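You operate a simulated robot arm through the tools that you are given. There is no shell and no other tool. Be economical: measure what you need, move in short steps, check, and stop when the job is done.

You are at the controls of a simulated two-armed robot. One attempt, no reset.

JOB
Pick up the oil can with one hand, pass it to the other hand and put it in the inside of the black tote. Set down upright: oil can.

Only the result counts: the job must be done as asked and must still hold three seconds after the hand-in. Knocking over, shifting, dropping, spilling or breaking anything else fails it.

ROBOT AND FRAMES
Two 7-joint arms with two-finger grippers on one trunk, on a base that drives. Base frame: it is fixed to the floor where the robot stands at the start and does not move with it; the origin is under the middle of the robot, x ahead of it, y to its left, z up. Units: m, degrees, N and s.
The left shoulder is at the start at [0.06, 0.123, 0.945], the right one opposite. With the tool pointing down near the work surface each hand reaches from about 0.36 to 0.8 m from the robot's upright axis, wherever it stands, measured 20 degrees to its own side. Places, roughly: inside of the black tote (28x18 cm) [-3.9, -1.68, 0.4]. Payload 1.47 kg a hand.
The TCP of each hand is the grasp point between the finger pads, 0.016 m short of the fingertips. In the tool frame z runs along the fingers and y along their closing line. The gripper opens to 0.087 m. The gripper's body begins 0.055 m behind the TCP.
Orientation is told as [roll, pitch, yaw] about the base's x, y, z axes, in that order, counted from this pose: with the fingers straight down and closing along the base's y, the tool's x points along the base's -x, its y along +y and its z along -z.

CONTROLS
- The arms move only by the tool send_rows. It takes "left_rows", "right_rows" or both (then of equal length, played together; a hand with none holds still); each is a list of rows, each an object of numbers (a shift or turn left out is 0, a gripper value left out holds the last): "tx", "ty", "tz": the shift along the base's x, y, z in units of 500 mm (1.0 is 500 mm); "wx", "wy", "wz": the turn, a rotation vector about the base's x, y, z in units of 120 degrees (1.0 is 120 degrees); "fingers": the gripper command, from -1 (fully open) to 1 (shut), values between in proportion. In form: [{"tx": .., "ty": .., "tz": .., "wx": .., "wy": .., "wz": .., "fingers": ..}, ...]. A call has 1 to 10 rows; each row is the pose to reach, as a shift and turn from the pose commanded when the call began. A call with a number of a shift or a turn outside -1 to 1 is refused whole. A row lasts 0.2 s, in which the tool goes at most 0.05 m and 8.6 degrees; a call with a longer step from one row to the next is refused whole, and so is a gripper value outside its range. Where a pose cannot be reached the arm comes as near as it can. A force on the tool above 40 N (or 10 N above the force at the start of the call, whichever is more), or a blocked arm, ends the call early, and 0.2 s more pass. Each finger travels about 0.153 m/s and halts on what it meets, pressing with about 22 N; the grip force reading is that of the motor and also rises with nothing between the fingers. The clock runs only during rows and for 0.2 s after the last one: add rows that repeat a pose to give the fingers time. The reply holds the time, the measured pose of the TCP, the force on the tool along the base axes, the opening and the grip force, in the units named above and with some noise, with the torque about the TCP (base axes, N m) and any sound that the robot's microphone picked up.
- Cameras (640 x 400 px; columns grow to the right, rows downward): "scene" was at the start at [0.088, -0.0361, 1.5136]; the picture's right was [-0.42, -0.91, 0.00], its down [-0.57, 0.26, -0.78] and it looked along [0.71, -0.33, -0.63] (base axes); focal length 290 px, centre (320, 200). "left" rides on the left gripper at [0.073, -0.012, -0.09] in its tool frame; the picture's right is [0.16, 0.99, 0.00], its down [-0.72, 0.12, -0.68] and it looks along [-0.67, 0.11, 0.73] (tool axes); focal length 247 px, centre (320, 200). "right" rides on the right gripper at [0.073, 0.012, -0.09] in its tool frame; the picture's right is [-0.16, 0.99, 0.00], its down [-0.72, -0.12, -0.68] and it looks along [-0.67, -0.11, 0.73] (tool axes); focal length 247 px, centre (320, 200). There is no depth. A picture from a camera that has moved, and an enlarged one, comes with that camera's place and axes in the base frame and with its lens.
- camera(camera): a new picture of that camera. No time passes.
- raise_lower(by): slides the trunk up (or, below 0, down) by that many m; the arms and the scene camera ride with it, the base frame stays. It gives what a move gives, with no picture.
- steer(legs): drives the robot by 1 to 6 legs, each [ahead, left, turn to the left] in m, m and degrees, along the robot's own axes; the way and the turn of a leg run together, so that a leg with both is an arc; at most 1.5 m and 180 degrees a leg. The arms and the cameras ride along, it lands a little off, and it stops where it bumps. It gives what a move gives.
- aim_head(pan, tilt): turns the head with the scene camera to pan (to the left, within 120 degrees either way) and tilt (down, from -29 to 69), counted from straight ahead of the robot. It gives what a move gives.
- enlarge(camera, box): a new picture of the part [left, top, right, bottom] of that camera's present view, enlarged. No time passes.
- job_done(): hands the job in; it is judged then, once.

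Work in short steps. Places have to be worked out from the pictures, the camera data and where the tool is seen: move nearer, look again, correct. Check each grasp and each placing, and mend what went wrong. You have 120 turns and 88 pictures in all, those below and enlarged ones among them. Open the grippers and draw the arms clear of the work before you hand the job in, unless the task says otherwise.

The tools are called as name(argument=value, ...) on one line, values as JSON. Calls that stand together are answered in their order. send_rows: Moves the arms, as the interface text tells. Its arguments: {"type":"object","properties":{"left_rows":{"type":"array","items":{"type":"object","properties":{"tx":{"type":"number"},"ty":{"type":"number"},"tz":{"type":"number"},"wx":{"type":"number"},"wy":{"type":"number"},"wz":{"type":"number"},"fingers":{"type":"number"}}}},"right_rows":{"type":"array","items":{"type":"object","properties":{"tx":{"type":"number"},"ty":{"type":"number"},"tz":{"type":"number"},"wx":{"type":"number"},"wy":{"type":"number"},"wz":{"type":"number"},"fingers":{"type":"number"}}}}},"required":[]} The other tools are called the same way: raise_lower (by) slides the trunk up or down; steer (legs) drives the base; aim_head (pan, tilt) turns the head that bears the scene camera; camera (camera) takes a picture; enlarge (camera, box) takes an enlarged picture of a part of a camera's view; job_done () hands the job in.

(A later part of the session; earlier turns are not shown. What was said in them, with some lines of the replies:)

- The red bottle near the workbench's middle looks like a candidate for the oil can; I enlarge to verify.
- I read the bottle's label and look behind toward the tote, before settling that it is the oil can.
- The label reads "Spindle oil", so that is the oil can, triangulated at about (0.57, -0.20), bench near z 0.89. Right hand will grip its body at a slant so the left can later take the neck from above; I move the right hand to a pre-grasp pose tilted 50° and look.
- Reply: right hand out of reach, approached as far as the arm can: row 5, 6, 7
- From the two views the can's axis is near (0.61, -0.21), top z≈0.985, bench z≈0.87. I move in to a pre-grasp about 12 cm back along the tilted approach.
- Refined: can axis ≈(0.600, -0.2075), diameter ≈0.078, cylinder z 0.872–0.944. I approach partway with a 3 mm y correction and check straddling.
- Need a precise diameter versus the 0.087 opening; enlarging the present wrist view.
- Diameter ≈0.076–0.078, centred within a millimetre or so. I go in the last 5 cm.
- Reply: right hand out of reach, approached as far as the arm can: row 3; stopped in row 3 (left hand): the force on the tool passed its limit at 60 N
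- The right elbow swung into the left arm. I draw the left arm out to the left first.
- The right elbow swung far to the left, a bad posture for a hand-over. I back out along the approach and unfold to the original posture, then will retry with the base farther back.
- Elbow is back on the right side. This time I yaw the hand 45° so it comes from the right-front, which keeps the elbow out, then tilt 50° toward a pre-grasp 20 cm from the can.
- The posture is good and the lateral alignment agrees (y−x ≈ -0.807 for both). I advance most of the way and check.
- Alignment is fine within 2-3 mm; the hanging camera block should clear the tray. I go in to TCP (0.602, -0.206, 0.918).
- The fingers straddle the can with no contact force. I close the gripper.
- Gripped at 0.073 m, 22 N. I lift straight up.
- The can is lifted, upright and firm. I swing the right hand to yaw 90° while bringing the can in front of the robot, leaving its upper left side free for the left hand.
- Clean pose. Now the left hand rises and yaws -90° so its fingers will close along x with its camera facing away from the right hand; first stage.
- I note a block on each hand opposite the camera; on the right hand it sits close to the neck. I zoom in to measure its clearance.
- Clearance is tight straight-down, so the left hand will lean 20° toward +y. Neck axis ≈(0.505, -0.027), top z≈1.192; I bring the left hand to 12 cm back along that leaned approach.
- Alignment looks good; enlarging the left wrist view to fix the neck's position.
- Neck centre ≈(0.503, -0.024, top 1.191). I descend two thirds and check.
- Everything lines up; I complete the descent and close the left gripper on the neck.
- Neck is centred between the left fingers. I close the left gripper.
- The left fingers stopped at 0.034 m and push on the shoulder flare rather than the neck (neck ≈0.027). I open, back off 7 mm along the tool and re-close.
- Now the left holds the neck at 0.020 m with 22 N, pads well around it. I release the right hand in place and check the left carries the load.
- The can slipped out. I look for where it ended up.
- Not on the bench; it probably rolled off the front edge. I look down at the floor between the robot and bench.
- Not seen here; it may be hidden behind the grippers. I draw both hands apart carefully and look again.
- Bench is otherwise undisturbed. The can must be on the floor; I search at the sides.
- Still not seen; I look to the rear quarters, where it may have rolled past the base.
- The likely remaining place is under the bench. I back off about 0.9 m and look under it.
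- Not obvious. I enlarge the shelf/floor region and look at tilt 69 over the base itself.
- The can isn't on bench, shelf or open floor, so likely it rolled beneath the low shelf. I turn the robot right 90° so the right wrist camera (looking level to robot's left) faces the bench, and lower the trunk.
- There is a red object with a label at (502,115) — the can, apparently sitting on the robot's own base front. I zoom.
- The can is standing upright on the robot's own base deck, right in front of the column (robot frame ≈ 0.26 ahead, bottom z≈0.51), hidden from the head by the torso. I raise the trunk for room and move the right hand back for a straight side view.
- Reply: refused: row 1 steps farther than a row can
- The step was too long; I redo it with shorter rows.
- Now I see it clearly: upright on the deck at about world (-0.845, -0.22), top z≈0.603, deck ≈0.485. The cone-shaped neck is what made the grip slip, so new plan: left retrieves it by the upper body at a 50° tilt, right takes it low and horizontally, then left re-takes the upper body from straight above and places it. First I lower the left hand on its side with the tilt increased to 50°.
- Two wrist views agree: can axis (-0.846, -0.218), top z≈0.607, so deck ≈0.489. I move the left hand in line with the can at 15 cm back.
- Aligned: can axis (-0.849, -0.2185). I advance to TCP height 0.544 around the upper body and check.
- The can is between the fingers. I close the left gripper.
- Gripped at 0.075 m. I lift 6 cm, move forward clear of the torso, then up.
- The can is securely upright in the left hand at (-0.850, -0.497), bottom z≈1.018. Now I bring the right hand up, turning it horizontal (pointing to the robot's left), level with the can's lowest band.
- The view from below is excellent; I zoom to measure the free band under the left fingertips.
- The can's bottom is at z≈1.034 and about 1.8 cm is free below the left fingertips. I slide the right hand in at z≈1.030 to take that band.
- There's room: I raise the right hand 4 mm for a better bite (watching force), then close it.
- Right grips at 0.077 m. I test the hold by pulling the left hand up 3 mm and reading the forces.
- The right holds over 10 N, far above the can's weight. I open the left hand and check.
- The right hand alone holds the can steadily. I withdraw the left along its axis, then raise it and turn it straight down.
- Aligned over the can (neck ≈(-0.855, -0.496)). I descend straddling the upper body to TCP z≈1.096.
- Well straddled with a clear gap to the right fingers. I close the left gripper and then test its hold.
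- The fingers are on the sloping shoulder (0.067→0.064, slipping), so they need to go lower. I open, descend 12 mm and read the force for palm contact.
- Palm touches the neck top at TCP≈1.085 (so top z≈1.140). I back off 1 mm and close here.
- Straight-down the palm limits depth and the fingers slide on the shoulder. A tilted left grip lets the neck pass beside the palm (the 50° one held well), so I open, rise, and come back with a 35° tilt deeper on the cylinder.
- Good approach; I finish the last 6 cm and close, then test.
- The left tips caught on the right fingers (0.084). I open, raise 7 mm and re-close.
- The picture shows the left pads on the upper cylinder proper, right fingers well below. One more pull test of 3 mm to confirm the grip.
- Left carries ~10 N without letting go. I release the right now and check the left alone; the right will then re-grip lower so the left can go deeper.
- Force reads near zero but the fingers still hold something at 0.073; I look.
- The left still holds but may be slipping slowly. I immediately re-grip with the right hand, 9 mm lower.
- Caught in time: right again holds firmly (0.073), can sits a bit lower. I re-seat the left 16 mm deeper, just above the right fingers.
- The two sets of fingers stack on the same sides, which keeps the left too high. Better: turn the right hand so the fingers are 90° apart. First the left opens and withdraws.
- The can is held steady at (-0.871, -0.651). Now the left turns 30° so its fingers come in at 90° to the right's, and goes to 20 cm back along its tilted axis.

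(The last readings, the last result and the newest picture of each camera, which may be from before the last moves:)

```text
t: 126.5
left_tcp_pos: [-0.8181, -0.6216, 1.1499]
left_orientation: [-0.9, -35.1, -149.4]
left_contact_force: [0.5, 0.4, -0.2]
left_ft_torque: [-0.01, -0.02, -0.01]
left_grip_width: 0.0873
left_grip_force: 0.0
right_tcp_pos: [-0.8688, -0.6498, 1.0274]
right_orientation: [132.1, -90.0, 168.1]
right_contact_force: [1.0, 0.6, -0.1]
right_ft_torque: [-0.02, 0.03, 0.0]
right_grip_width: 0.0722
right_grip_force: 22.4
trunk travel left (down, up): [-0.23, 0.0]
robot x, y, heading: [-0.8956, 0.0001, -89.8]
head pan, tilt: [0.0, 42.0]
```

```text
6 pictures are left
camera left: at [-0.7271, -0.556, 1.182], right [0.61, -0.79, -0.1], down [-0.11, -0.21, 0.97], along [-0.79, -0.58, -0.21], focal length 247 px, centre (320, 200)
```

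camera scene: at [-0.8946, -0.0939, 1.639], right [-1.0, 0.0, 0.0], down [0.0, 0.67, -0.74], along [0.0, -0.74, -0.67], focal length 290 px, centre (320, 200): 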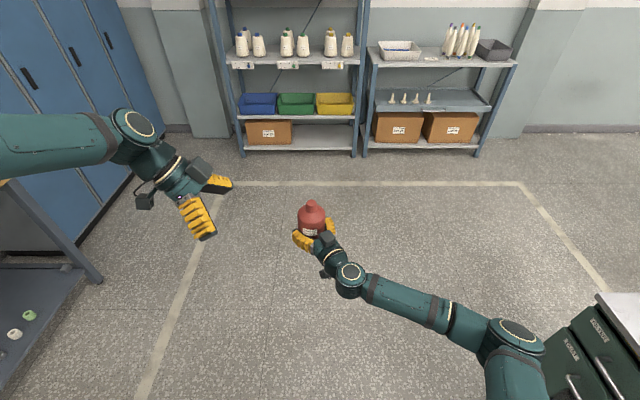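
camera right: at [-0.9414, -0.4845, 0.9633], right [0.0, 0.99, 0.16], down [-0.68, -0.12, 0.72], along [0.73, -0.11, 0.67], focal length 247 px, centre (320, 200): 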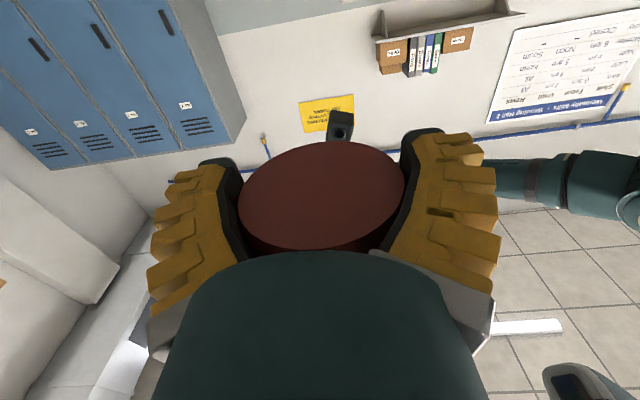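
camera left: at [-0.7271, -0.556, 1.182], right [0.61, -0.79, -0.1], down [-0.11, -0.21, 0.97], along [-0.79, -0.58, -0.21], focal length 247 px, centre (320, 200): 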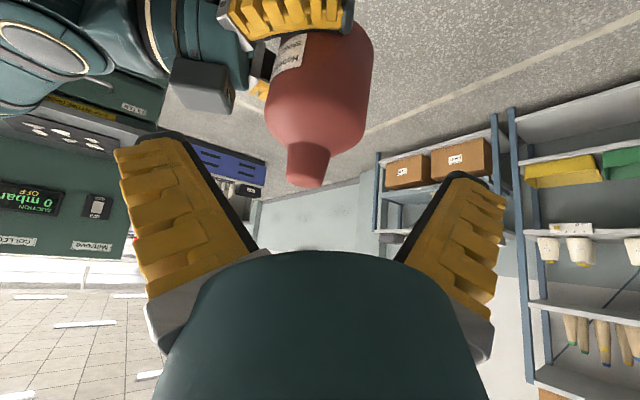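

The finger path is clear: top z≈1.132, can axis ≈(-0.872, -0.649). I descend to TCP z≈1.063 and close.

send_rows(left_rows=[{"tx": -0.027, "ty": -0.01, "tz": -0.043}, {"tx": -0.054, "ty": -0.025, "tz": -0.087}, {"tx": -0.081, "ty": -0.04, "tz": -0.13}, {"tx": -0.108, "ty": -0.055, "tz": -0.174}, {"tx": -0.108, "ty": -0.055, "tz": -0.174}])

send_rows(left_rows=[{"fingers": 0.0}, {"fingers": 0.5}, {"fingers": 1.0}, {"fingers": 1.0}, {"fingers": 1.0}])

send_rows(left_rows=[{"tz": 0.004}, {"tz": 0.008}, {"tz": 0.008}])

```text
t: 127.5
left_tcp_pos: [-0.8644, -0.6544, 1.0662]
left_orientation: [0.1, -35.3, -149.2]
left_contact_force: [3.7, -1.0, 4.4]
left_ft_torque: [0.31, 0.16, -0.23]
left_grip_width: 0.0852
left_grip_force: 0.1
right_tcp_pos: [-0.8758, -0.6534, 1.0201]
right_orientation: [18.7, -89.3, -79.2]
right_contact_force: [-4.2, 0.1, -4.8]
right_ft_torque: [-0.33, -0.3, 0.22]
right_grip_width: 0.0707
right_grip_force: 22.5
trunk travel left (down, up): [-0.23, 0.0]
robot x, y, heading: [-0.8971, 0.0016, -89.9]
head pan, tilt: [0.0, 42.0]
stopped in row 5 (left hand): the force on the tool passed its limit at 46 N (the readings are from after the stop); the commanded pose is now the measured one
```

```text
t: 128.8
left_tcp_pos: [-0.8657, -0.6548, 1.0667]
left_orientation: [-0.1, -35.4, -149.4]
left_contact_force: [4.4, 1.3, 7.8]
left_ft_torque: [0.01, 0.0, 0.07]
left_grip_width: 0.0742
left_grip_force: 22.3
right_tcp_pos: [-0.8757, -0.6525, 1.0213]
right_orientation: [20.7, -89.5, -81.2]
right_contact_force: [-4.3, -1.6, -11.1]
right_ft_torque: [0.07, -0.17, -0.05]
right_grip_width: 0.0684
right_grip_force: 21.7
trunk travel left (down, up): [-0.23, 0.0]
robot x, y, heading: [-0.8959, -0.0005, -89.9]
head pan, tilt: [0.0, 42.0]
```

```text
t: 129.6
left_tcp_pos: [-0.8648, -0.6534, 1.0678]
left_orientation: [-0.3, -35.3, -149.2]
left_contact_force: [4.7, -6.0, -6.4]
left_ft_torque: [0.0, 0.02, -0.05]
left_grip_width: 0.0739
left_grip_force: 22.3
right_tcp_pos: [-0.8744, -0.6517, 1.0231]
right_orientation: [23.2, -89.6, -83.8]
right_contact_force: [-5.1, 4.2, 3.8]
right_ft_torque: [-0.22, -0.3, 0.09]
right_grip_width: 0.0691
right_grip_force: 21.7
trunk travel left (down, up): [-0.23, 0.0]
robot x, y, heading: [-0.8932, -0.0013, -89.9]
head pan, tilt: [0.0, 42.0]
```

The left bumped something (46 N) but now grips at 0.074 m and passes the pull test. I check the picture.

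enlarge(camera="scene", box=[230, 120, 430, 265])

```text
2.76 times, centred on (330, 192) of scene
camera zoom: at [-0.8943, -0.0943, 1.639], right [-1.0, 0.0, 0.0], down [0.0, 0.67, -0.74], along [0.0, -0.74, -0.67], focal length 800 px, centre (292, 221)
```

zoom: 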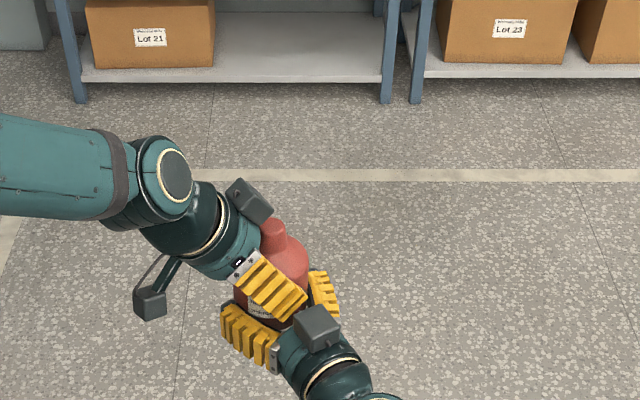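

The left has a deep grip on the cylinder. I release the right hand and back it straight out.

send_rows(right_rows=[{"fingers": 0.5}, {"fingers": 0.0}, {"fingers": -1.0}, {"fingers": -1.0}])

send_rows(right_rows=[{"tx": -0.025, "ty": 0.043}, {"tx": -0.06, "ty": 0.1}, {"tx": -0.1, "ty": 0.17}, {"tx": -0.16, "ty": 0.2}, {"tx": -0.22, "ty": 0.2}])

```text
t: 130.6
left_tcp_pos: [-0.8662, -0.6541, 1.0687]
left_orientation: [-0.1, -35.3, -149.3]
left_contact_force: [0.0, -0.1, -3.3]
left_ft_torque: [0.03, -0.03, -0.01]
left_grip_width: 0.0738
left_grip_force: 21.6
right_tcp_pos: [-0.874, -0.6522, 1.0209]
right_orientation: [22.3, -89.5, -82.9]
right_contact_force: [0.2, -0.4, 0.2]
right_ft_torque: [0.01, 0.0, -0.01]
right_grip_width: 0.0871
right_grip_force: 0.1
trunk travel left (down, up): [-0.23, 0.0]
robot x, y, heading: [-0.8923, 0.0009, -89.9]
head pan, tilt: [0.0, 42.0]
```

```text
t: 131.8
left_tcp_pos: [-0.8674, -0.6542, 1.069]
left_orientation: [-0.1, -35.3, -149.3]
left_contact_force: [-0.3, 0.2, -2.1]
left_ft_torque: [0.02, -0.04, -0.03]
left_grip_width: 0.0737
left_grip_force: 22.1
right_tcp_pos: [-0.9869, -0.5527, 1.0198]
right_orientation: [30.5, -89.4, -90.9]
right_contact_force: [1.2, -0.3, 0.8]
right_ft_torque: [-0.01, 0.02, -0.02]
right_grip_width: 0.0866
right_grip_force: 0.0
trunk travel left (down, up): [-0.23, 0.0]
robot x, y, heading: [-0.8938, 0.0008, -90.2]
head pan, tilt: [0.0, 42.0]
```

The pass is complete: left alone holds the can (0.0737 m, −2.5 N). I tuck the right arm to its side and draw the left closer, turning it back so its tilt lies sideways.

send_rows(right_rows=[{"tx": -0.08, "ty": 0.04, "tz": 0.02}, {"tx": -0.16, "ty": 0.08, "tz": 0.04}, {"tx": -0.24, "ty": 0.12, "tz": 0.07}, {"tx": -0.32, "ty": 0.16, "tz": 0.1}, {"tx": -0.4, "ty": 0.2, "tz": 0.13}, {"tx": -0.48, "ty": 0.24, "tz": 0.16}, {"tx": -0.56, "ty": 0.28, "tz": 0.19}, {"tx": -0.64, "ty": 0.32, "tz": 0.22}], left_rows=[{"tx": 0.0, "ty": 0.0, "wz": -0.03}, {"tx": 0.02, "ty": 0.02, "wz": -0.06}, {"tx": 0.05, "ty": 0.05, "wz": -0.09}, {"tx": 0.08, "ty": 0.08, "wz": -0.12}, {"tx": 0.11, "ty": 0.11, "wz": -0.15}, {"tx": 0.14, "ty": 0.14, "wz": -0.19}, {"tx": 0.17, "ty": 0.17, "wz": -0.22}, {"tx": 0.2, "ty": 0.2, "wz": -0.25}])

steer(legs=[[1.4, 0, 0], [0, 0, -90], [1.0, 0, 0]])

aim_head(pan=5, tilt=35)

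camera(camera="scene")

```text
t: 133.6
left_tcp_pos: [-0.7643, -0.5521, 1.0715]
left_orientation: [0.0, -35.3, -179.3]
left_contact_force: [0.5, -0.4, -1.5]
left_ft_torque: [0.01, -0.02, 0.01]
left_grip_width: 0.0734
left_grip_force: 21.7
right_tcp_pos: [-1.3053, -0.3902, 1.1327]
right_orientation: [28.8, -89.5, -89.2]
right_contact_force: [-0.2, -0.3, -0.8]
right_ft_torque: [0.0, -0.02, 0.04]
right_grip_width: 0.0868
right_grip_force: 0.1
trunk travel left (down, up): [-0.23, 0.0]
robot x, y, heading: [-0.8975, -0.0009, -90.0]
head pan, tilt: [0.0, 42.0]
```

```text
t: 149.2
left_tcp_pos: [-2.4551, -1.5998, 1.0703]
left_orientation: [-0.1, -35.2, 93.0]
left_contact_force: [0.4, 0.3, -2.6]
left_ft_torque: [0.0, -0.01, -0.03]
left_grip_width: 0.0732
left_grip_force: 22.1
right_tcp_pos: [-2.3145, -1.0543, 1.1321]
right_orientation: [22.4, -89.5, -170.6]
right_contact_force: [0.0, 0.3, 0.4]
right_ft_torque: [0.03, 0.01, -0.02]
right_grip_width: 0.0869
right_grip_force: 0.1
trunk travel left (down, up): [-0.23, 0.0]
robot x, y, heading: [-1.9069, -1.446, -177.7]
head pan, tilt: [0.0, 42.0]
```

```text
t: 149.9
left_tcp_pos: [-2.455, -1.5989, 1.0703]
left_orientation: [-0.1, -35.4, 93.0]
left_contact_force: [0.4, 0.2, -2.6]
left_ft_torque: [-0.03, -0.01, 0.01]
left_grip_width: 0.0733
left_grip_force: 22.4
right_tcp_pos: [-2.3142, -1.0538, 1.1324]
right_orientation: [21.8, -89.4, -170.2]
right_contact_force: [0.7, 0.7, 1.0]
right_ft_torque: [-0.01, 0.01, 0.03]
right_grip_width: 0.0871
right_grip_force: 0.1
trunk travel left (down, up): [-0.23, 0.0]
robot x, y, heading: [-1.9052, -1.4512, -177.7]
head pan, tilt: [5.0, 35.0]
```

```text
4 pictures are left
camera scene: at [-2.005, -1.4603, 1.6494], right [-0.13, 0.99, 0.0], down [0.57, 0.07, -0.82], along [-0.81, -0.1, -0.57], focal length 290 px, centre (320, 200)
```

scene: 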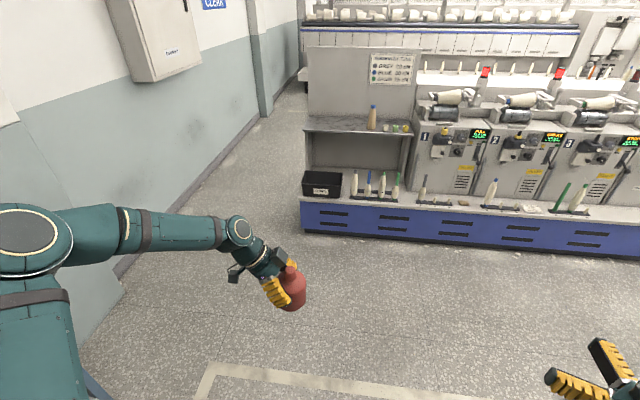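

The tote stands at the left end of the blue machine base with its long side facing us, which suits the sideways tilt. I drive 1.3 m ahead, squaring up, then lower the trunk and look.

steer(legs=[[1.3, 0, -2.3]])

raise_lower(by=-0.2)

aim_head(pan=12, tilt=50)

camera(camera="scene")

```text
t: 156.5
left_tcp_pos: [-3.7821, -1.5913, 1.0713]
left_orientation: [-0.1, -35.2, 90.2]
left_contact_force: [-0.4, -0.1, -2.7]
left_ft_torque: [-0.03, 0.0, 0.0]
left_grip_width: 0.0732
left_grip_force: 22.3
right_tcp_pos: [-3.6142, -1.054, 1.1326]
right_orientation: [22.3, -89.3, -173.5]
right_contact_force: [-0.1, -0.3, 0.3]
right_ft_torque: [0.01, 0.01, 0.02]
right_grip_width: 0.0871
right_grip_force: 0.1
trunk travel left (down, up): [-0.23, 0.0]
robot x, y, heading: [-3.2267, -1.469, 179.6]
head pan, tilt: [5.0, 35.0]
```

```text
t: 158.7
left_tcp_pos: [-3.7814, -1.5901, 0.8715]
left_orientation: [-0.1, -35.3, 90.1]
left_contact_force: [-0.5, 0.1, -2.8]
left_ft_torque: [0.01, -0.04, -0.03]
left_grip_width: 0.0732
left_grip_force: 22.3
right_tcp_pos: [-3.6135, -1.0538, 0.9321]
right_orientation: [21.9, -89.3, -173.0]
right_contact_force: [0.3, -0.3, 0.8]
right_ft_torque: [0.0, 0.0, -0.05]
right_grip_width: 0.0872
right_grip_force: 0.0
trunk travel left (down, up): [-0.03, 0.2]
robot x, y, heading: [-3.2282, -1.4721, 179.3]
head pan, tilt: [5.0, 35.0]
```

```text
t: 159.4
left_tcp_pos: [-3.7809, -1.592, 0.87]
left_orientation: [0.0, -35.3, 90.2]
left_contact_force: [0.5, 0.0, -2.4]
left_ft_torque: [-0.05, -0.02, -0.03]
left_grip_width: 0.0729
left_grip_force: 22.1
right_tcp_pos: [-3.6139, -1.0532, 0.9326]
right_orientation: [22.2, -89.4, -173.3]
right_contact_force: [0.5, 0.5, -0.3]
right_ft_torque: [0.01, -0.01, 0.02]
right_grip_width: 0.087
right_grip_force: 0.0
trunk travel left (down, up): [-0.03, 0.2]
robot x, y, heading: [-3.2286, -1.4705, 179.4]
head pan, tilt: [12.0, 50.0]
```

```text
3 pictures are left
camera scene: at [-3.3127, -1.484, 1.4278], right [-0.2, 0.98, 0.0], down [0.75, 0.15, -0.64], along [-0.63, -0.13, -0.77], focal length 290 px, centre (320, 200)
```

scene: 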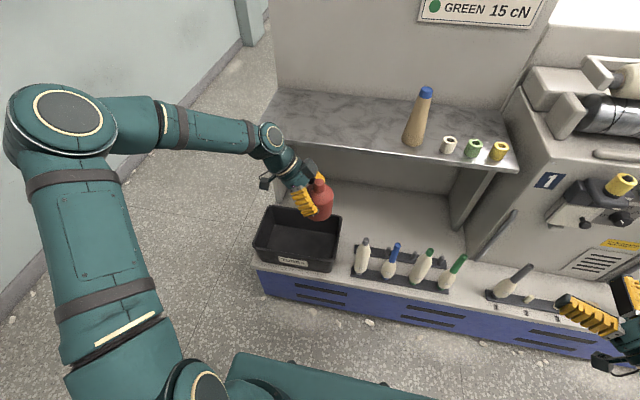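

Tote interior ≈ x −3.83…−4.00, y −1.54…−1.83; the shelf above is set back beyond x −4.1. I bring the can over its right half at (-3.918, -1.625), z 0.70, then check.

send_rows(left_rows=[{"tx": -0.046, "ty": -0.011, "tz": -0.057}, {"tx": -0.091, "ty": -0.023, "tz": -0.113}, {"tx": -0.137, "ty": -0.034, "tz": -0.17}, {"tx": -0.183, "ty": -0.045, "tz": -0.227}, {"tx": -0.228, "ty": -0.057, "tz": -0.283}, {"tx": -0.274, "ty": -0.068, "tz": -0.34}, {"tx": -0.274, "ty": -0.068, "tz": -0.34}])

enlarge(camera="scene", box=[220, 120, 420, 300])

```text
t: 161.0
left_tcp_pos: [-3.92, -1.6269, 0.696]
left_orientation: [0.0, -35.3, 90.1]
left_contact_force: [-0.5, 0.0, -2.6]
left_ft_torque: [-0.02, 0.02, 0.0]
left_grip_width: 0.0732
left_grip_force: 22.1
right_tcp_pos: [-3.6153, -1.0533, 0.9319]
right_orientation: [22.1, -89.4, -173.3]
right_contact_force: [-0.5, 0.0, 0.5]
right_ft_torque: [-0.01, -0.03, 0.01]
right_grip_width: 0.0869
right_grip_force: 0.1
trunk travel left (down, up): [-0.03, 0.2]
robot x, y, heading: [-3.2264, -1.4656, 179.5]
head pan, tilt: [12.0, 50.0]
```

```text
2.22 times, centred on (320, 210) of scene
camera zoom: at [-3.3125, -1.4841, 1.4278], right [-0.2, 0.98, 0.0], down [0.75, 0.15, -0.64], along [-0.63, -0.13, -0.77], focal length 644 px, centre (320, 178)
```

zoom: 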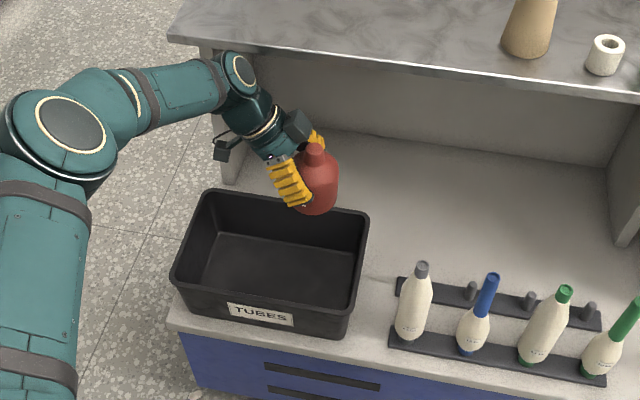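

The can hangs over the tote's right half; tote centre ≈(-3.911, -1.69). I nudge to (-3.911, -1.64) and lower to z≈0.505, checking force.

send_rows(left_rows=[{"tx": 0.018, "ty": -0.026, "tz": -0.04}, {"tx": 0.018, "ty": -0.026, "tz": -0.12}, {"tx": 0.018, "ty": -0.026, "tz": -0.2}, {"tx": 0.018, "ty": -0.026, "tz": -0.28}, {"tx": 0.018, "ty": -0.026, "tz": -0.34}, {"tx": 0.018, "ty": -0.026, "tz": -0.38}, {"tx": 0.018, "ty": -0.026, "tz": -0.38}])

send_rows(left_rows=[{"tz": -0.01}, {"tz": -0.02}, {"tz": -0.03}, {"tz": -0.04}, {"tz": -0.04}])

```text
t: 162.6
left_tcp_pos: [-3.8938, -1.636, 0.5254]
left_orientation: [-0.1, -35.3, 90.1]
left_contact_force: [0.2, -0.1, -3.0]
left_ft_torque: [-0.03, 0.0, -0.02]
left_grip_width: 0.0729
left_grip_force: 22.0
left hand out of reach, approached as far as the arm can: row 5, 6, 7
right_tcp_pos: [-3.6141, -1.0542, 0.9317]
right_orientation: [22.2, -89.4, -173.4]
right_contact_force: [0.4, -0.3, 0.2]
right_ft_torque: [-0.02, 0.04, 0.0]
right_grip_width: 0.0869
right_grip_force: 0.1
trunk travel left (down, up): [-0.03, 0.2]
robot x, y, heading: [-3.2293, -1.4672, 179.3]
head pan, tilt: [12.0, 50.0]
```

```text
t: 163.8
left_tcp_pos: [-3.8888, -1.6341, 0.5175]
left_orientation: [0.0, -35.4, 90.1]
left_contact_force: [-0.1, 0.0, -3.6]
left_ft_torque: [-0.03, 0.01, -0.01]
left_grip_width: 0.0733
left_grip_force: 22.4
left hand out of reach, approached as far as the arm can: row 1, 2, 3, 4, 5
right_tcp_pos: [-3.6144, -1.0549, 0.932]
right_orientation: [22.2, -89.4, -173.3]
right_contact_force: [0.0, 0.1, 0.0]
right_ft_torque: [0.0, -0.01, 0.03]
right_grip_width: 0.0869
right_grip_force: 0.0
trunk travel left (down, up): [-0.03, 0.2]
robot x, y, heading: [-3.2271, -1.4669, 179.2]
head pan, tilt: [12.0, 50.0]
```

The arm is at its limit; the base must be closer. I lift the can back out and draw it in 8 cm, then drive 10 cm ahead and lower the trunk the rest.

send_rows(left_rows=[{"tz": 0.08}, {"tz": 0.17}, {"tz": 0.26}, {"tz": 0.34}, {"tz": 0.38, "tx": 0.05}, {"tz": 0.4, "tx": 0.12}, {"tz": 0.4, "tx": 0.16}])

steer(legs=[[0.1, 0, 0]])

raise_lower(by=-0.03)

```text
t: 165.4
left_tcp_pos: [-3.9521, -1.6522, 0.6785]
left_orientation: [-0.2, -35.3, 90.2]
left_contact_force: [-0.8, 0.2, -2.4]
left_ft_torque: [0.0, 0.01, -0.02]
left_grip_width: 0.0731
left_grip_force: 22.1
left hand out of reach, approached as far as the arm can: row 1, 2, 3, 4, 5, 6, 7
right_tcp_pos: [-3.6133, -1.054, 0.9333]
right_orientation: [21.2, -89.4, -172.4]
right_contact_force: [-0.3, -0.2, -0.2]
right_ft_torque: [0.0, 0.0, 0.01]
right_grip_width: 0.0868
right_grip_force: 0.2
trunk travel left (down, up): [-0.03, 0.2]
robot x, y, heading: [-3.2267, -1.4676, 179.3]
head pan, tilt: [12.0, 50.0]
```

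```text
t: 166.3
left_tcp_pos: [-3.9619, -1.6528, 0.6814]
left_orientation: [0.1, -35.1, 90.3]
left_contact_force: [-0.5, 0.1, -3.1]
left_ft_torque: [0.03, -0.03, -0.01]
left_grip_width: 0.0731
left_grip_force: 22.1
right_tcp_pos: [-3.6274, -1.0515, 0.9351]
right_orientation: [161.3, -89.8, 48.1]
right_contact_force: [0.7, -0.2, 0.9]
right_ft_torque: [0.0, -0.01, 0.01]
right_grip_width: 0.0869
right_grip_force: 0.1
trunk travel left (down, up): [-0.03, 0.2]
robot x, y, heading: [-3.2506, -1.4663, 179.7]
head pan, tilt: [12.0, 50.0]
stopped in leg 1: the robot was blocked; the commanded pose is now the measured one
```

```text
t: 167.0
left_tcp_pos: [-3.9708, -1.6546, 0.6411]
left_orientation: [-1.2, -35.5, 90.9]
left_contact_force: [0.0, -1.0, -2.5]
left_ft_torque: [0.0, -0.01, -0.05]
left_grip_width: 0.073
left_grip_force: 21.8
right_tcp_pos: [-3.6395, -1.055, 0.9018]
right_orientation: [22.0, -89.3, -172.7]
right_contact_force: [-0.7, -0.1, -0.2]
right_ft_torque: [-0.03, 0.02, -0.03]
right_grip_width: 0.0868
right_grip_force: 0.1
trunk travel left (down, up): [0.0, 0.23]
robot x, y, heading: [-3.2529, -1.4685, 179.8]
head pan, tilt: [12.0, 50.0]
```

The base touches the machine plinth, so forward is used up. Shifting the base left puts the shoulder in line with the tote and gains reach; I back off 1 cm and strafe 18 cm left.

steer(legs=[[-0.012, 0, 0], [0, 0.18, 0]])

```text
t: 169.6
left_tcp_pos: [-3.9588, -1.8339, 0.6403]
left_orientation: [-1.1, -35.4, 90.8]
left_contact_force: [0.0, -0.2, -3.1]
left_ft_torque: [-0.04, 0.02, 0.04]
left_grip_width: 0.0732
left_grip_force: 22.1
right_tcp_pos: [-3.627, -1.2349, 0.9023]
right_orientation: [22.8, -89.5, -173.7]
right_contact_force: [-0.1, -1.0, 0.1]
right_ft_torque: [0.0, 0.0, 0.0]
right_grip_width: 0.0871
right_grip_force: 0.0
trunk travel left (down, up): [0.0, 0.23]
robot x, y, heading: [-3.2379, -1.6494, 179.5]
head pan, tilt: [12.0, 50.0]
```

Now I bring the can back over (-3.911, -1.64) and lower to z≈0.52.

send_rows(left_rows=[{"tx": 0.019, "ty": 0.078, "tz": 0.02}, {"tx": 0.038, "ty": 0.155, "tz": 0.02}, {"tx": 0.058, "ty": 0.233, "tz": 0.02}, {"tx": 0.077, "ty": 0.31, "tz": 0.02}, {"tx": 0.096, "ty": 0.388, "tz": 0.02}, {"tx": 0.096, "ty": 0.388, "tz": 0.02}])

send_rows(left_rows=[{"tz": -0.06}, {"tz": -0.12}, {"tz": -0.18}, {"tz": -0.24}, {"tz": -0.26}, {"tz": -0.26}])

```text
t: 171.0
left_tcp_pos: [-3.9615, -1.6326, 0.6336]
left_orientation: [-1.1, -35.4, 90.8]
left_contact_force: [0.7, -1.2, -3.4]
left_ft_torque: [0.01, 0.01, -0.02]
left_grip_width: 0.0729
left_grip_force: 22.4
left hand out of reach, approached as far as the arm can: row 1, 2, 3, 4, 5, 6
right_tcp_pos: [-3.6258, -1.2342, 0.9018]
right_orientation: [24.6, -89.4, -175.4]
right_contact_force: [0.8, 0.7, -0.6]
right_ft_torque: [0.0, 0.0, -0.02]
right_grip_width: 0.0871
right_grip_force: 0.0
trunk travel left (down, up): [0.0, 0.23]
robot x, y, heading: [-3.2397, -1.6455, 179.8]
head pan, tilt: [12.0, 50.0]
```

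```text
t: 172.4
left_tcp_pos: [-3.924, -1.6376, 0.5305]
left_orientation: [-1.0, -35.4, 90.8]
left_contact_force: [0.7, 0.1, -1.6]
left_ft_torque: [-0.03, -0.01, 0.0]
left_grip_width: 0.0728
left_grip_force: 22.2
left hand out of reach, approached as far as the arm can: row 1, 2, 3, 4, 5, 6
right_tcp_pos: [-3.6269, -1.2345, 0.9022]
right_orientation: [23.8, -89.4, -174.6]
right_contact_force: [-0.7, -0.5, 0.4]
right_ft_torque: [-0.04, 0.0, 0.01]
right_grip_width: 0.0868
right_grip_force: 0.2
trunk travel left (down, up): [0.0, 0.23]
robot x, y, heading: [-3.2382, -1.6483, 179.7]
head pan, tilt: [12.0, 50.0]
```

Still short, apparently a joint limit from the sideways lean. I try swinging the hand's lean 30° back toward the robot, slightly raised, to free the wrist.

send_rows(left_rows=[{"tz": 0.06, "wz": 0.04}, {"tz": 0.14, "wz": 0.09}, {"tz": 0.2, "wz": 0.14}, {"tz": 0.2, "wz": 0.2}, {"tz": 0.2, "wz": 0.25}, {"tz": 0.2, "wz": 0.25}])

```text
t: 173.8
left_tcp_pos: [-3.9217, -1.6364, 0.6298]
left_orientation: [-1.1, -35.4, 120.9]
left_contact_force: [0.8, 0.9, -3.0]
left_ft_torque: [-0.01, 0.0, -0.01]
left_grip_width: 0.0723
left_grip_force: 21.7
right_tcp_pos: [-3.6263, -1.2345, 0.9018]
right_orientation: [24.5, -89.5, -175.4]
right_contact_force: [0.5, 0.1, 0.6]
right_ft_torque: [-0.01, 0.01, 0.01]
right_grip_width: 0.0874
right_grip_force: 0.0
trunk travel left (down, up): [0.0, 0.23]
robot x, y, heading: [-3.2373, -1.6492, 179.4]
head pan, tilt: [12.0, 50.0]
```

Reachable now. I lower step by step here.

send_rows(left_rows=[{"tz": -0.06, "tx": -0.004}, {"tz": -0.12, "tx": -0.004}, {"tz": -0.18, "tx": -0.004}, {"tz": -0.22, "tx": -0.004}, {"tz": -0.22, "tx": -0.004}])

```text
t: 175.0
left_tcp_pos: [-3.9234, -1.635, 0.5222]
left_orientation: [-1.0, -35.4, 120.8]
left_contact_force: [-0.3, 0.5, -2.7]
left_ft_torque: [0.0, -0.01, -0.03]
left_grip_width: 0.0726
left_grip_force: 22.2
right_tcp_pos: [-3.6269, -1.2351, 0.9026]
right_orientation: [24.5, -89.5, -175.2]
right_contact_force: [0.3, 0.1, 0.5]
right_ft_torque: [-0.02, -0.01, 0.02]
right_grip_width: 0.0871
right_grip_force: 0.1
trunk travel left (down, up): [0.0, 0.23]
robot x, y, heading: [-3.2414, -1.6499, 179.6]
head pan, tilt: [12.0, 50.0]
```

Continuing down gently toward contact.

send_rows(left_rows=[{"tz": -0.02}, {"tz": -0.04}, {"tz": -0.06}, {"tz": -0.07}, {"tz": -0.07}])

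send_rows(left_rows=[{"tz": -0.006}, {"tz": -0.012}, {"tz": -0.018}, {"tz": -0.024}, {"tz": -0.024}])

```text
t: 176.2
left_tcp_pos: [-3.9222, -1.6353, 0.4858]
left_orientation: [-1.1, -35.5, 120.8]
left_contact_force: [0.6, 0.0, -2.7]
left_ft_torque: [0.01, -0.01, 0.05]
left_grip_width: 0.0726
left_grip_force: 22.1
right_tcp_pos: [-3.6265, -1.2348, 0.9023]
right_orientation: [24.7, -89.5, -175.5]
right_contact_force: [0.8, 0.0, 0.4]
right_ft_torque: [-0.01, -0.02, 0.02]
right_grip_width: 0.0869
right_grip_force: 0.1
trunk travel left (down, up): [0.0, 0.23]
robot x, y, heading: [-3.2358, -1.6447, 179.7]
head pan, tilt: [12.0, 50.0]
```

```text
t: 177.4
left_tcp_pos: [-3.9215, -1.6346, 0.4738]
left_orientation: [-1.1, -35.4, 120.8]
left_contact_force: [-0.5, 0.3, -1.4]
left_ft_torque: [-0.03, -0.03, 0.0]
left_grip_width: 0.0725
left_grip_force: 22.1
right_tcp_pos: [-3.6264, -1.2344, 0.9037]
right_orientation: [24.4, -89.5, -175.4]
right_contact_force: [-0.7, 0.7, 0.1]
right_ft_torque: [0.02, 0.03, 0.0]
right_grip_width: 0.0872
right_grip_force: 0.1
trunk travel left (down, up): [0.0, 0.23]
robot x, y, heading: [-3.2392, -1.6519, 179.4]
head pan, tilt: [12.0, 50.0]
```

No clear contact yet; a few more millimetres.

send_rows(left_rows=[{"tz": -0.006}, {"tz": -0.006}])

send_rows(left_rows=[{"tz": -0.006}, {"tz": -0.006}])

send_rows(left_rows=[{"tz": -0.006}, {"tz": -0.006}])

```text
t: 178.0
left_tcp_pos: [-3.9227, -1.6356, 0.4717]
left_orientation: [-1.0, -35.4, 120.8]
left_contact_force: [0.2, 0.0, -2.6]
left_ft_torque: [-0.05, -0.04, -0.01]
left_grip_width: 0.072
left_grip_force: 21.7
right_tcp_pos: [-3.6262, -1.2354, 0.9013]
right_orientation: [24.4, -89.5, -175.3]
right_contact_force: [0.4, 0.2, -0.2]
right_ft_torque: [0.0, -0.02, 0.0]
right_grip_width: 0.0873
right_grip_force: 0.1
trunk travel left (down, up): [0.0, 0.23]
robot x, y, heading: [-3.2403, -1.6496, 179.4]
head pan, tilt: [12.0, 50.0]
```

```text
t: 178.6
left_tcp_pos: [-3.9218, -1.6339, 0.4681]
left_orientation: [-1.0, -35.3, 120.8]
left_contact_force: [1.0, 0.0, -2.4]
left_ft_torque: [-0.03, 0.01, 0.0]
left_grip_width: 0.0722
left_grip_force: 22.1
right_tcp_pos: [-3.6264, -1.2345, 0.9023]
right_orientation: [24.8, -89.5, -175.6]
right_contact_force: [0.0, 0.0, 0.3]
right_ft_torque: [-0.01, -0.01, 0.01]
right_grip_width: 0.0868
right_grip_force: 0.1
trunk travel left (down, up): [0.0, 0.23]
robot x, y, heading: [-3.2393, -1.6513, 179.6]
head pan, tilt: [12.0, 50.0]
```

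```text
t: 179.2
left_tcp_pos: [-3.9213, -1.6358, 0.4657]
left_orientation: [-1.0, -35.5, 120.7]
left_contact_force: [-0.4, 0.2, -0.3]
left_ft_torque: [0.0, 0.11, 0.01]
left_grip_width: 0.0723
left_grip_force: 21.8
right_tcp_pos: [-3.6263, -1.2352, 0.903]
right_orientation: [24.4, -89.4, -175.3]
right_contact_force: [-0.6, 0.3, -0.1]
right_ft_torque: [0.01, -0.04, 0.0]
right_grip_width: 0.0867
right_grip_force: 0.1
trunk travel left (down, up): [0.0, 0.23]
robot x, y, heading: [-3.2376, -1.6506, 179.6]
head pan, tilt: [12.0, 50.0]
```

Contact begins at z≈0.466 (load gone to zero). I press 2–3 mm more so the can seats flat.

send_rows(left_rows=[{"tz": -0.004}, {"tz": -0.004}])

enlarge(camera="scene", box=[180, 100, 500, 300])

```text
t: 179.8
left_tcp_pos: [-3.9217, -1.6356, 0.4635]
left_orientation: [-1.1, -35.5, 120.7]
left_contact_force: [4.1, -0.4, 10.9]
left_ft_torque: [0.29, 0.2, -0.04]
left_grip_width: 0.0731
left_grip_force: 22.3
right_tcp_pos: [-3.6253, -1.2343, 0.9033]
right_orientation: [23.2, -89.4, -174.0]
right_contact_force: [0.1, 1.1, -0.5]
right_ft_torque: [0.0, 0.0, 0.03]
right_grip_width: 0.0872
right_grip_force: 0.1
trunk travel left (down, up): [0.0, 0.23]
robot x, y, heading: [-3.2358, -1.6492, 179.6]
head pan, tilt: [12.0, 50.0]
```

```text
2.00 times, centred on (340, 200) of scene
camera zoom: at [-3.322, -1.6637, 1.3979], right [-0.2, 0.98, 0.0], down [0.75, 0.15, -0.64], along [-0.63, -0.13, -0.77], focal length 580 px, centre (280, 200)
```

zoom: 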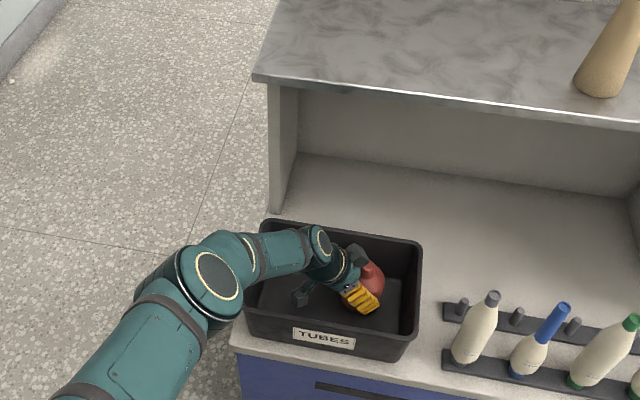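

The can is seated in the tote with the tote unmoved. I relieve the press slightly, open the fingers and withdraw along the tilted axis.

send_rows(left_rows=[{"tz": 0.003, "fingers": 1.0}, {"tz": 0.003, "fingers": 0.5}, {"tz": 0.003, "fingers": 0.0}, {"tz": 0.003, "fingers": -1.0}, {"tz": 0.003, "fingers": -1.0}, {"tz": 0.003, "fingers": -1.0}])

send_rows(left_rows=[{"tx": 0.011, "ty": -0.02, "tz": 0.033}, {"tx": 0.029, "ty": -0.05, "tz": 0.082}, {"tx": 0.052, "ty": -0.09, "tz": 0.147}, {"tx": 0.075, "ty": -0.13, "tz": 0.213}, {"tx": 0.086, "ty": -0.149, "tz": 0.29}, {"tx": 0.1, "ty": -0.15, "tz": 0.37}, {"tx": 0.14, "ty": -0.15, "tz": 0.44}])

camera(camera="scene")

```text
t: 181.2
left_tcp_pos: [-3.9201, -1.635, 0.4628]
left_orientation: [-1.1, -35.4, 120.9]
left_contact_force: [8.1, 1.8, -2.8]
left_ft_torque: [0.05, -0.1, 0.18]
left_grip_width: 0.0811
left_grip_force: 0.1
right_tcp_pos: [-3.6266, -1.2341, 0.9023]
right_orientation: [24.5, -89.6, -175.5]
right_contact_force: [0.5, 0.3, 0.5]
right_ft_torque: [0.02, 0.01, -0.02]
right_grip_width: 0.0869
right_grip_force: 0.1
trunk travel left (down, up): [0.0, 0.23]
robot x, y, heading: [-3.2411, -1.6441, 179.6]
head pan, tilt: [12.0, 50.0]
```

```text
t: 182.8
left_tcp_pos: [-3.8524, -1.7092, 0.6851]
left_orientation: [-1.1, -35.3, 120.8]
left_contact_force: [0.6, 0.1, -0.7]
left_ft_torque: [0.01, 0.0, 0.03]
left_grip_width: 0.087
left_grip_force: 0.1
right_tcp_pos: [-3.6266, -1.2343, 0.9027]
right_orientation: [23.9, -89.5, -175.0]
right_contact_force: [0.4, -0.4, -0.1]
right_ft_torque: [0.05, -0.04, -0.02]
right_grip_width: 0.0871
right_grip_force: 0.0
trunk travel left (down, up): [0.0, 0.23]
robot x, y, heading: [-3.237, -1.6459, 179.4]
head pan, tilt: [12.0, 50.0]
```

```text
0 pictures are left
camera scene: at [-3.3228, -1.6635, 1.3978], right [-0.2, 0.98, 0.0], down [0.75, 0.15, -0.64], along [-0.63, -0.13, -0.77], focal length 290 px, centre (320, 200)
```

scene: 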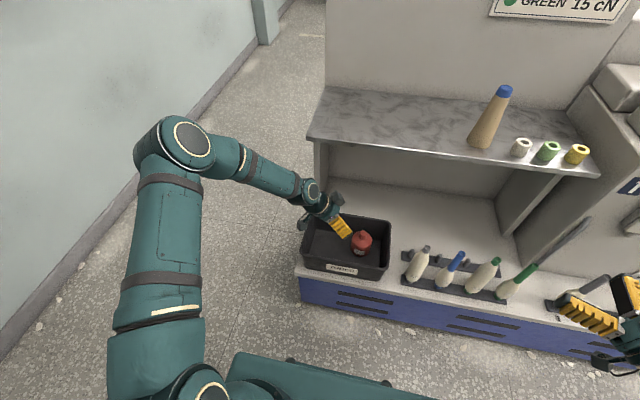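

The can stands upright inside the tote. I draw the left arm further up and away and finish.

send_rows(left_rows=[{"tz": 0.08}, {"tz": 0.16}, {"tz": 0.2, "tx": 0.06}, {"tz": 0.22, "tx": 0.14}, {"tz": 0.24, "tx": 0.22}])

```text
t: 184.0
left_tcp_pos: [-3.7398, -1.7108, 0.8064]
left_orientation: [-1.0, -35.5, 120.9]
left_contact_force: [-0.1, -0.3, 0.3]
left_ft_torque: [0.0, 0.02, 0.01]
left_grip_width: 0.0869
left_grip_force: 0.1
right_tcp_pos: [-3.6253, -1.2351, 0.9023]
right_orientation: [24.2, -89.5, -175.1]
right_contact_force: [-0.2, 0.9, -0.2]
right_ft_torque: [-0.02, -0.02, 0.02]
right_grip_width: 0.0869
right_grip_force: 0.0
trunk travel left (down, up): [0.0, 0.23]
robot x, y, heading: [-3.2404, -1.6504, 179.7]
head pan, tilt: [12.0, 50.0]
```

Both grippers are open and the arms are clear of the tote; I hand the job in.

job_done()

```text
The job is handed in.
```

I handed the job in with the oil can inside the black tote. It looked upright in my last picture, which I took just after letting go; I had none left to check again before the hand-in.

- **Drop on the first pass:** the left hand's grip on the cone-shaped neck slipped. The can fell and landed upright on the robot's own base. I picked it up from there with the left hand.
- **Final hand-over:** I passed it to the right hand, then back to the left by its body. The left hand placed it in the tote.
- **Other contact:** the base bumped the machine under the tote once. When I let go of the can, an opening finger may have pressed lightly on the tote's side. I saw nothing moved or knocked over.
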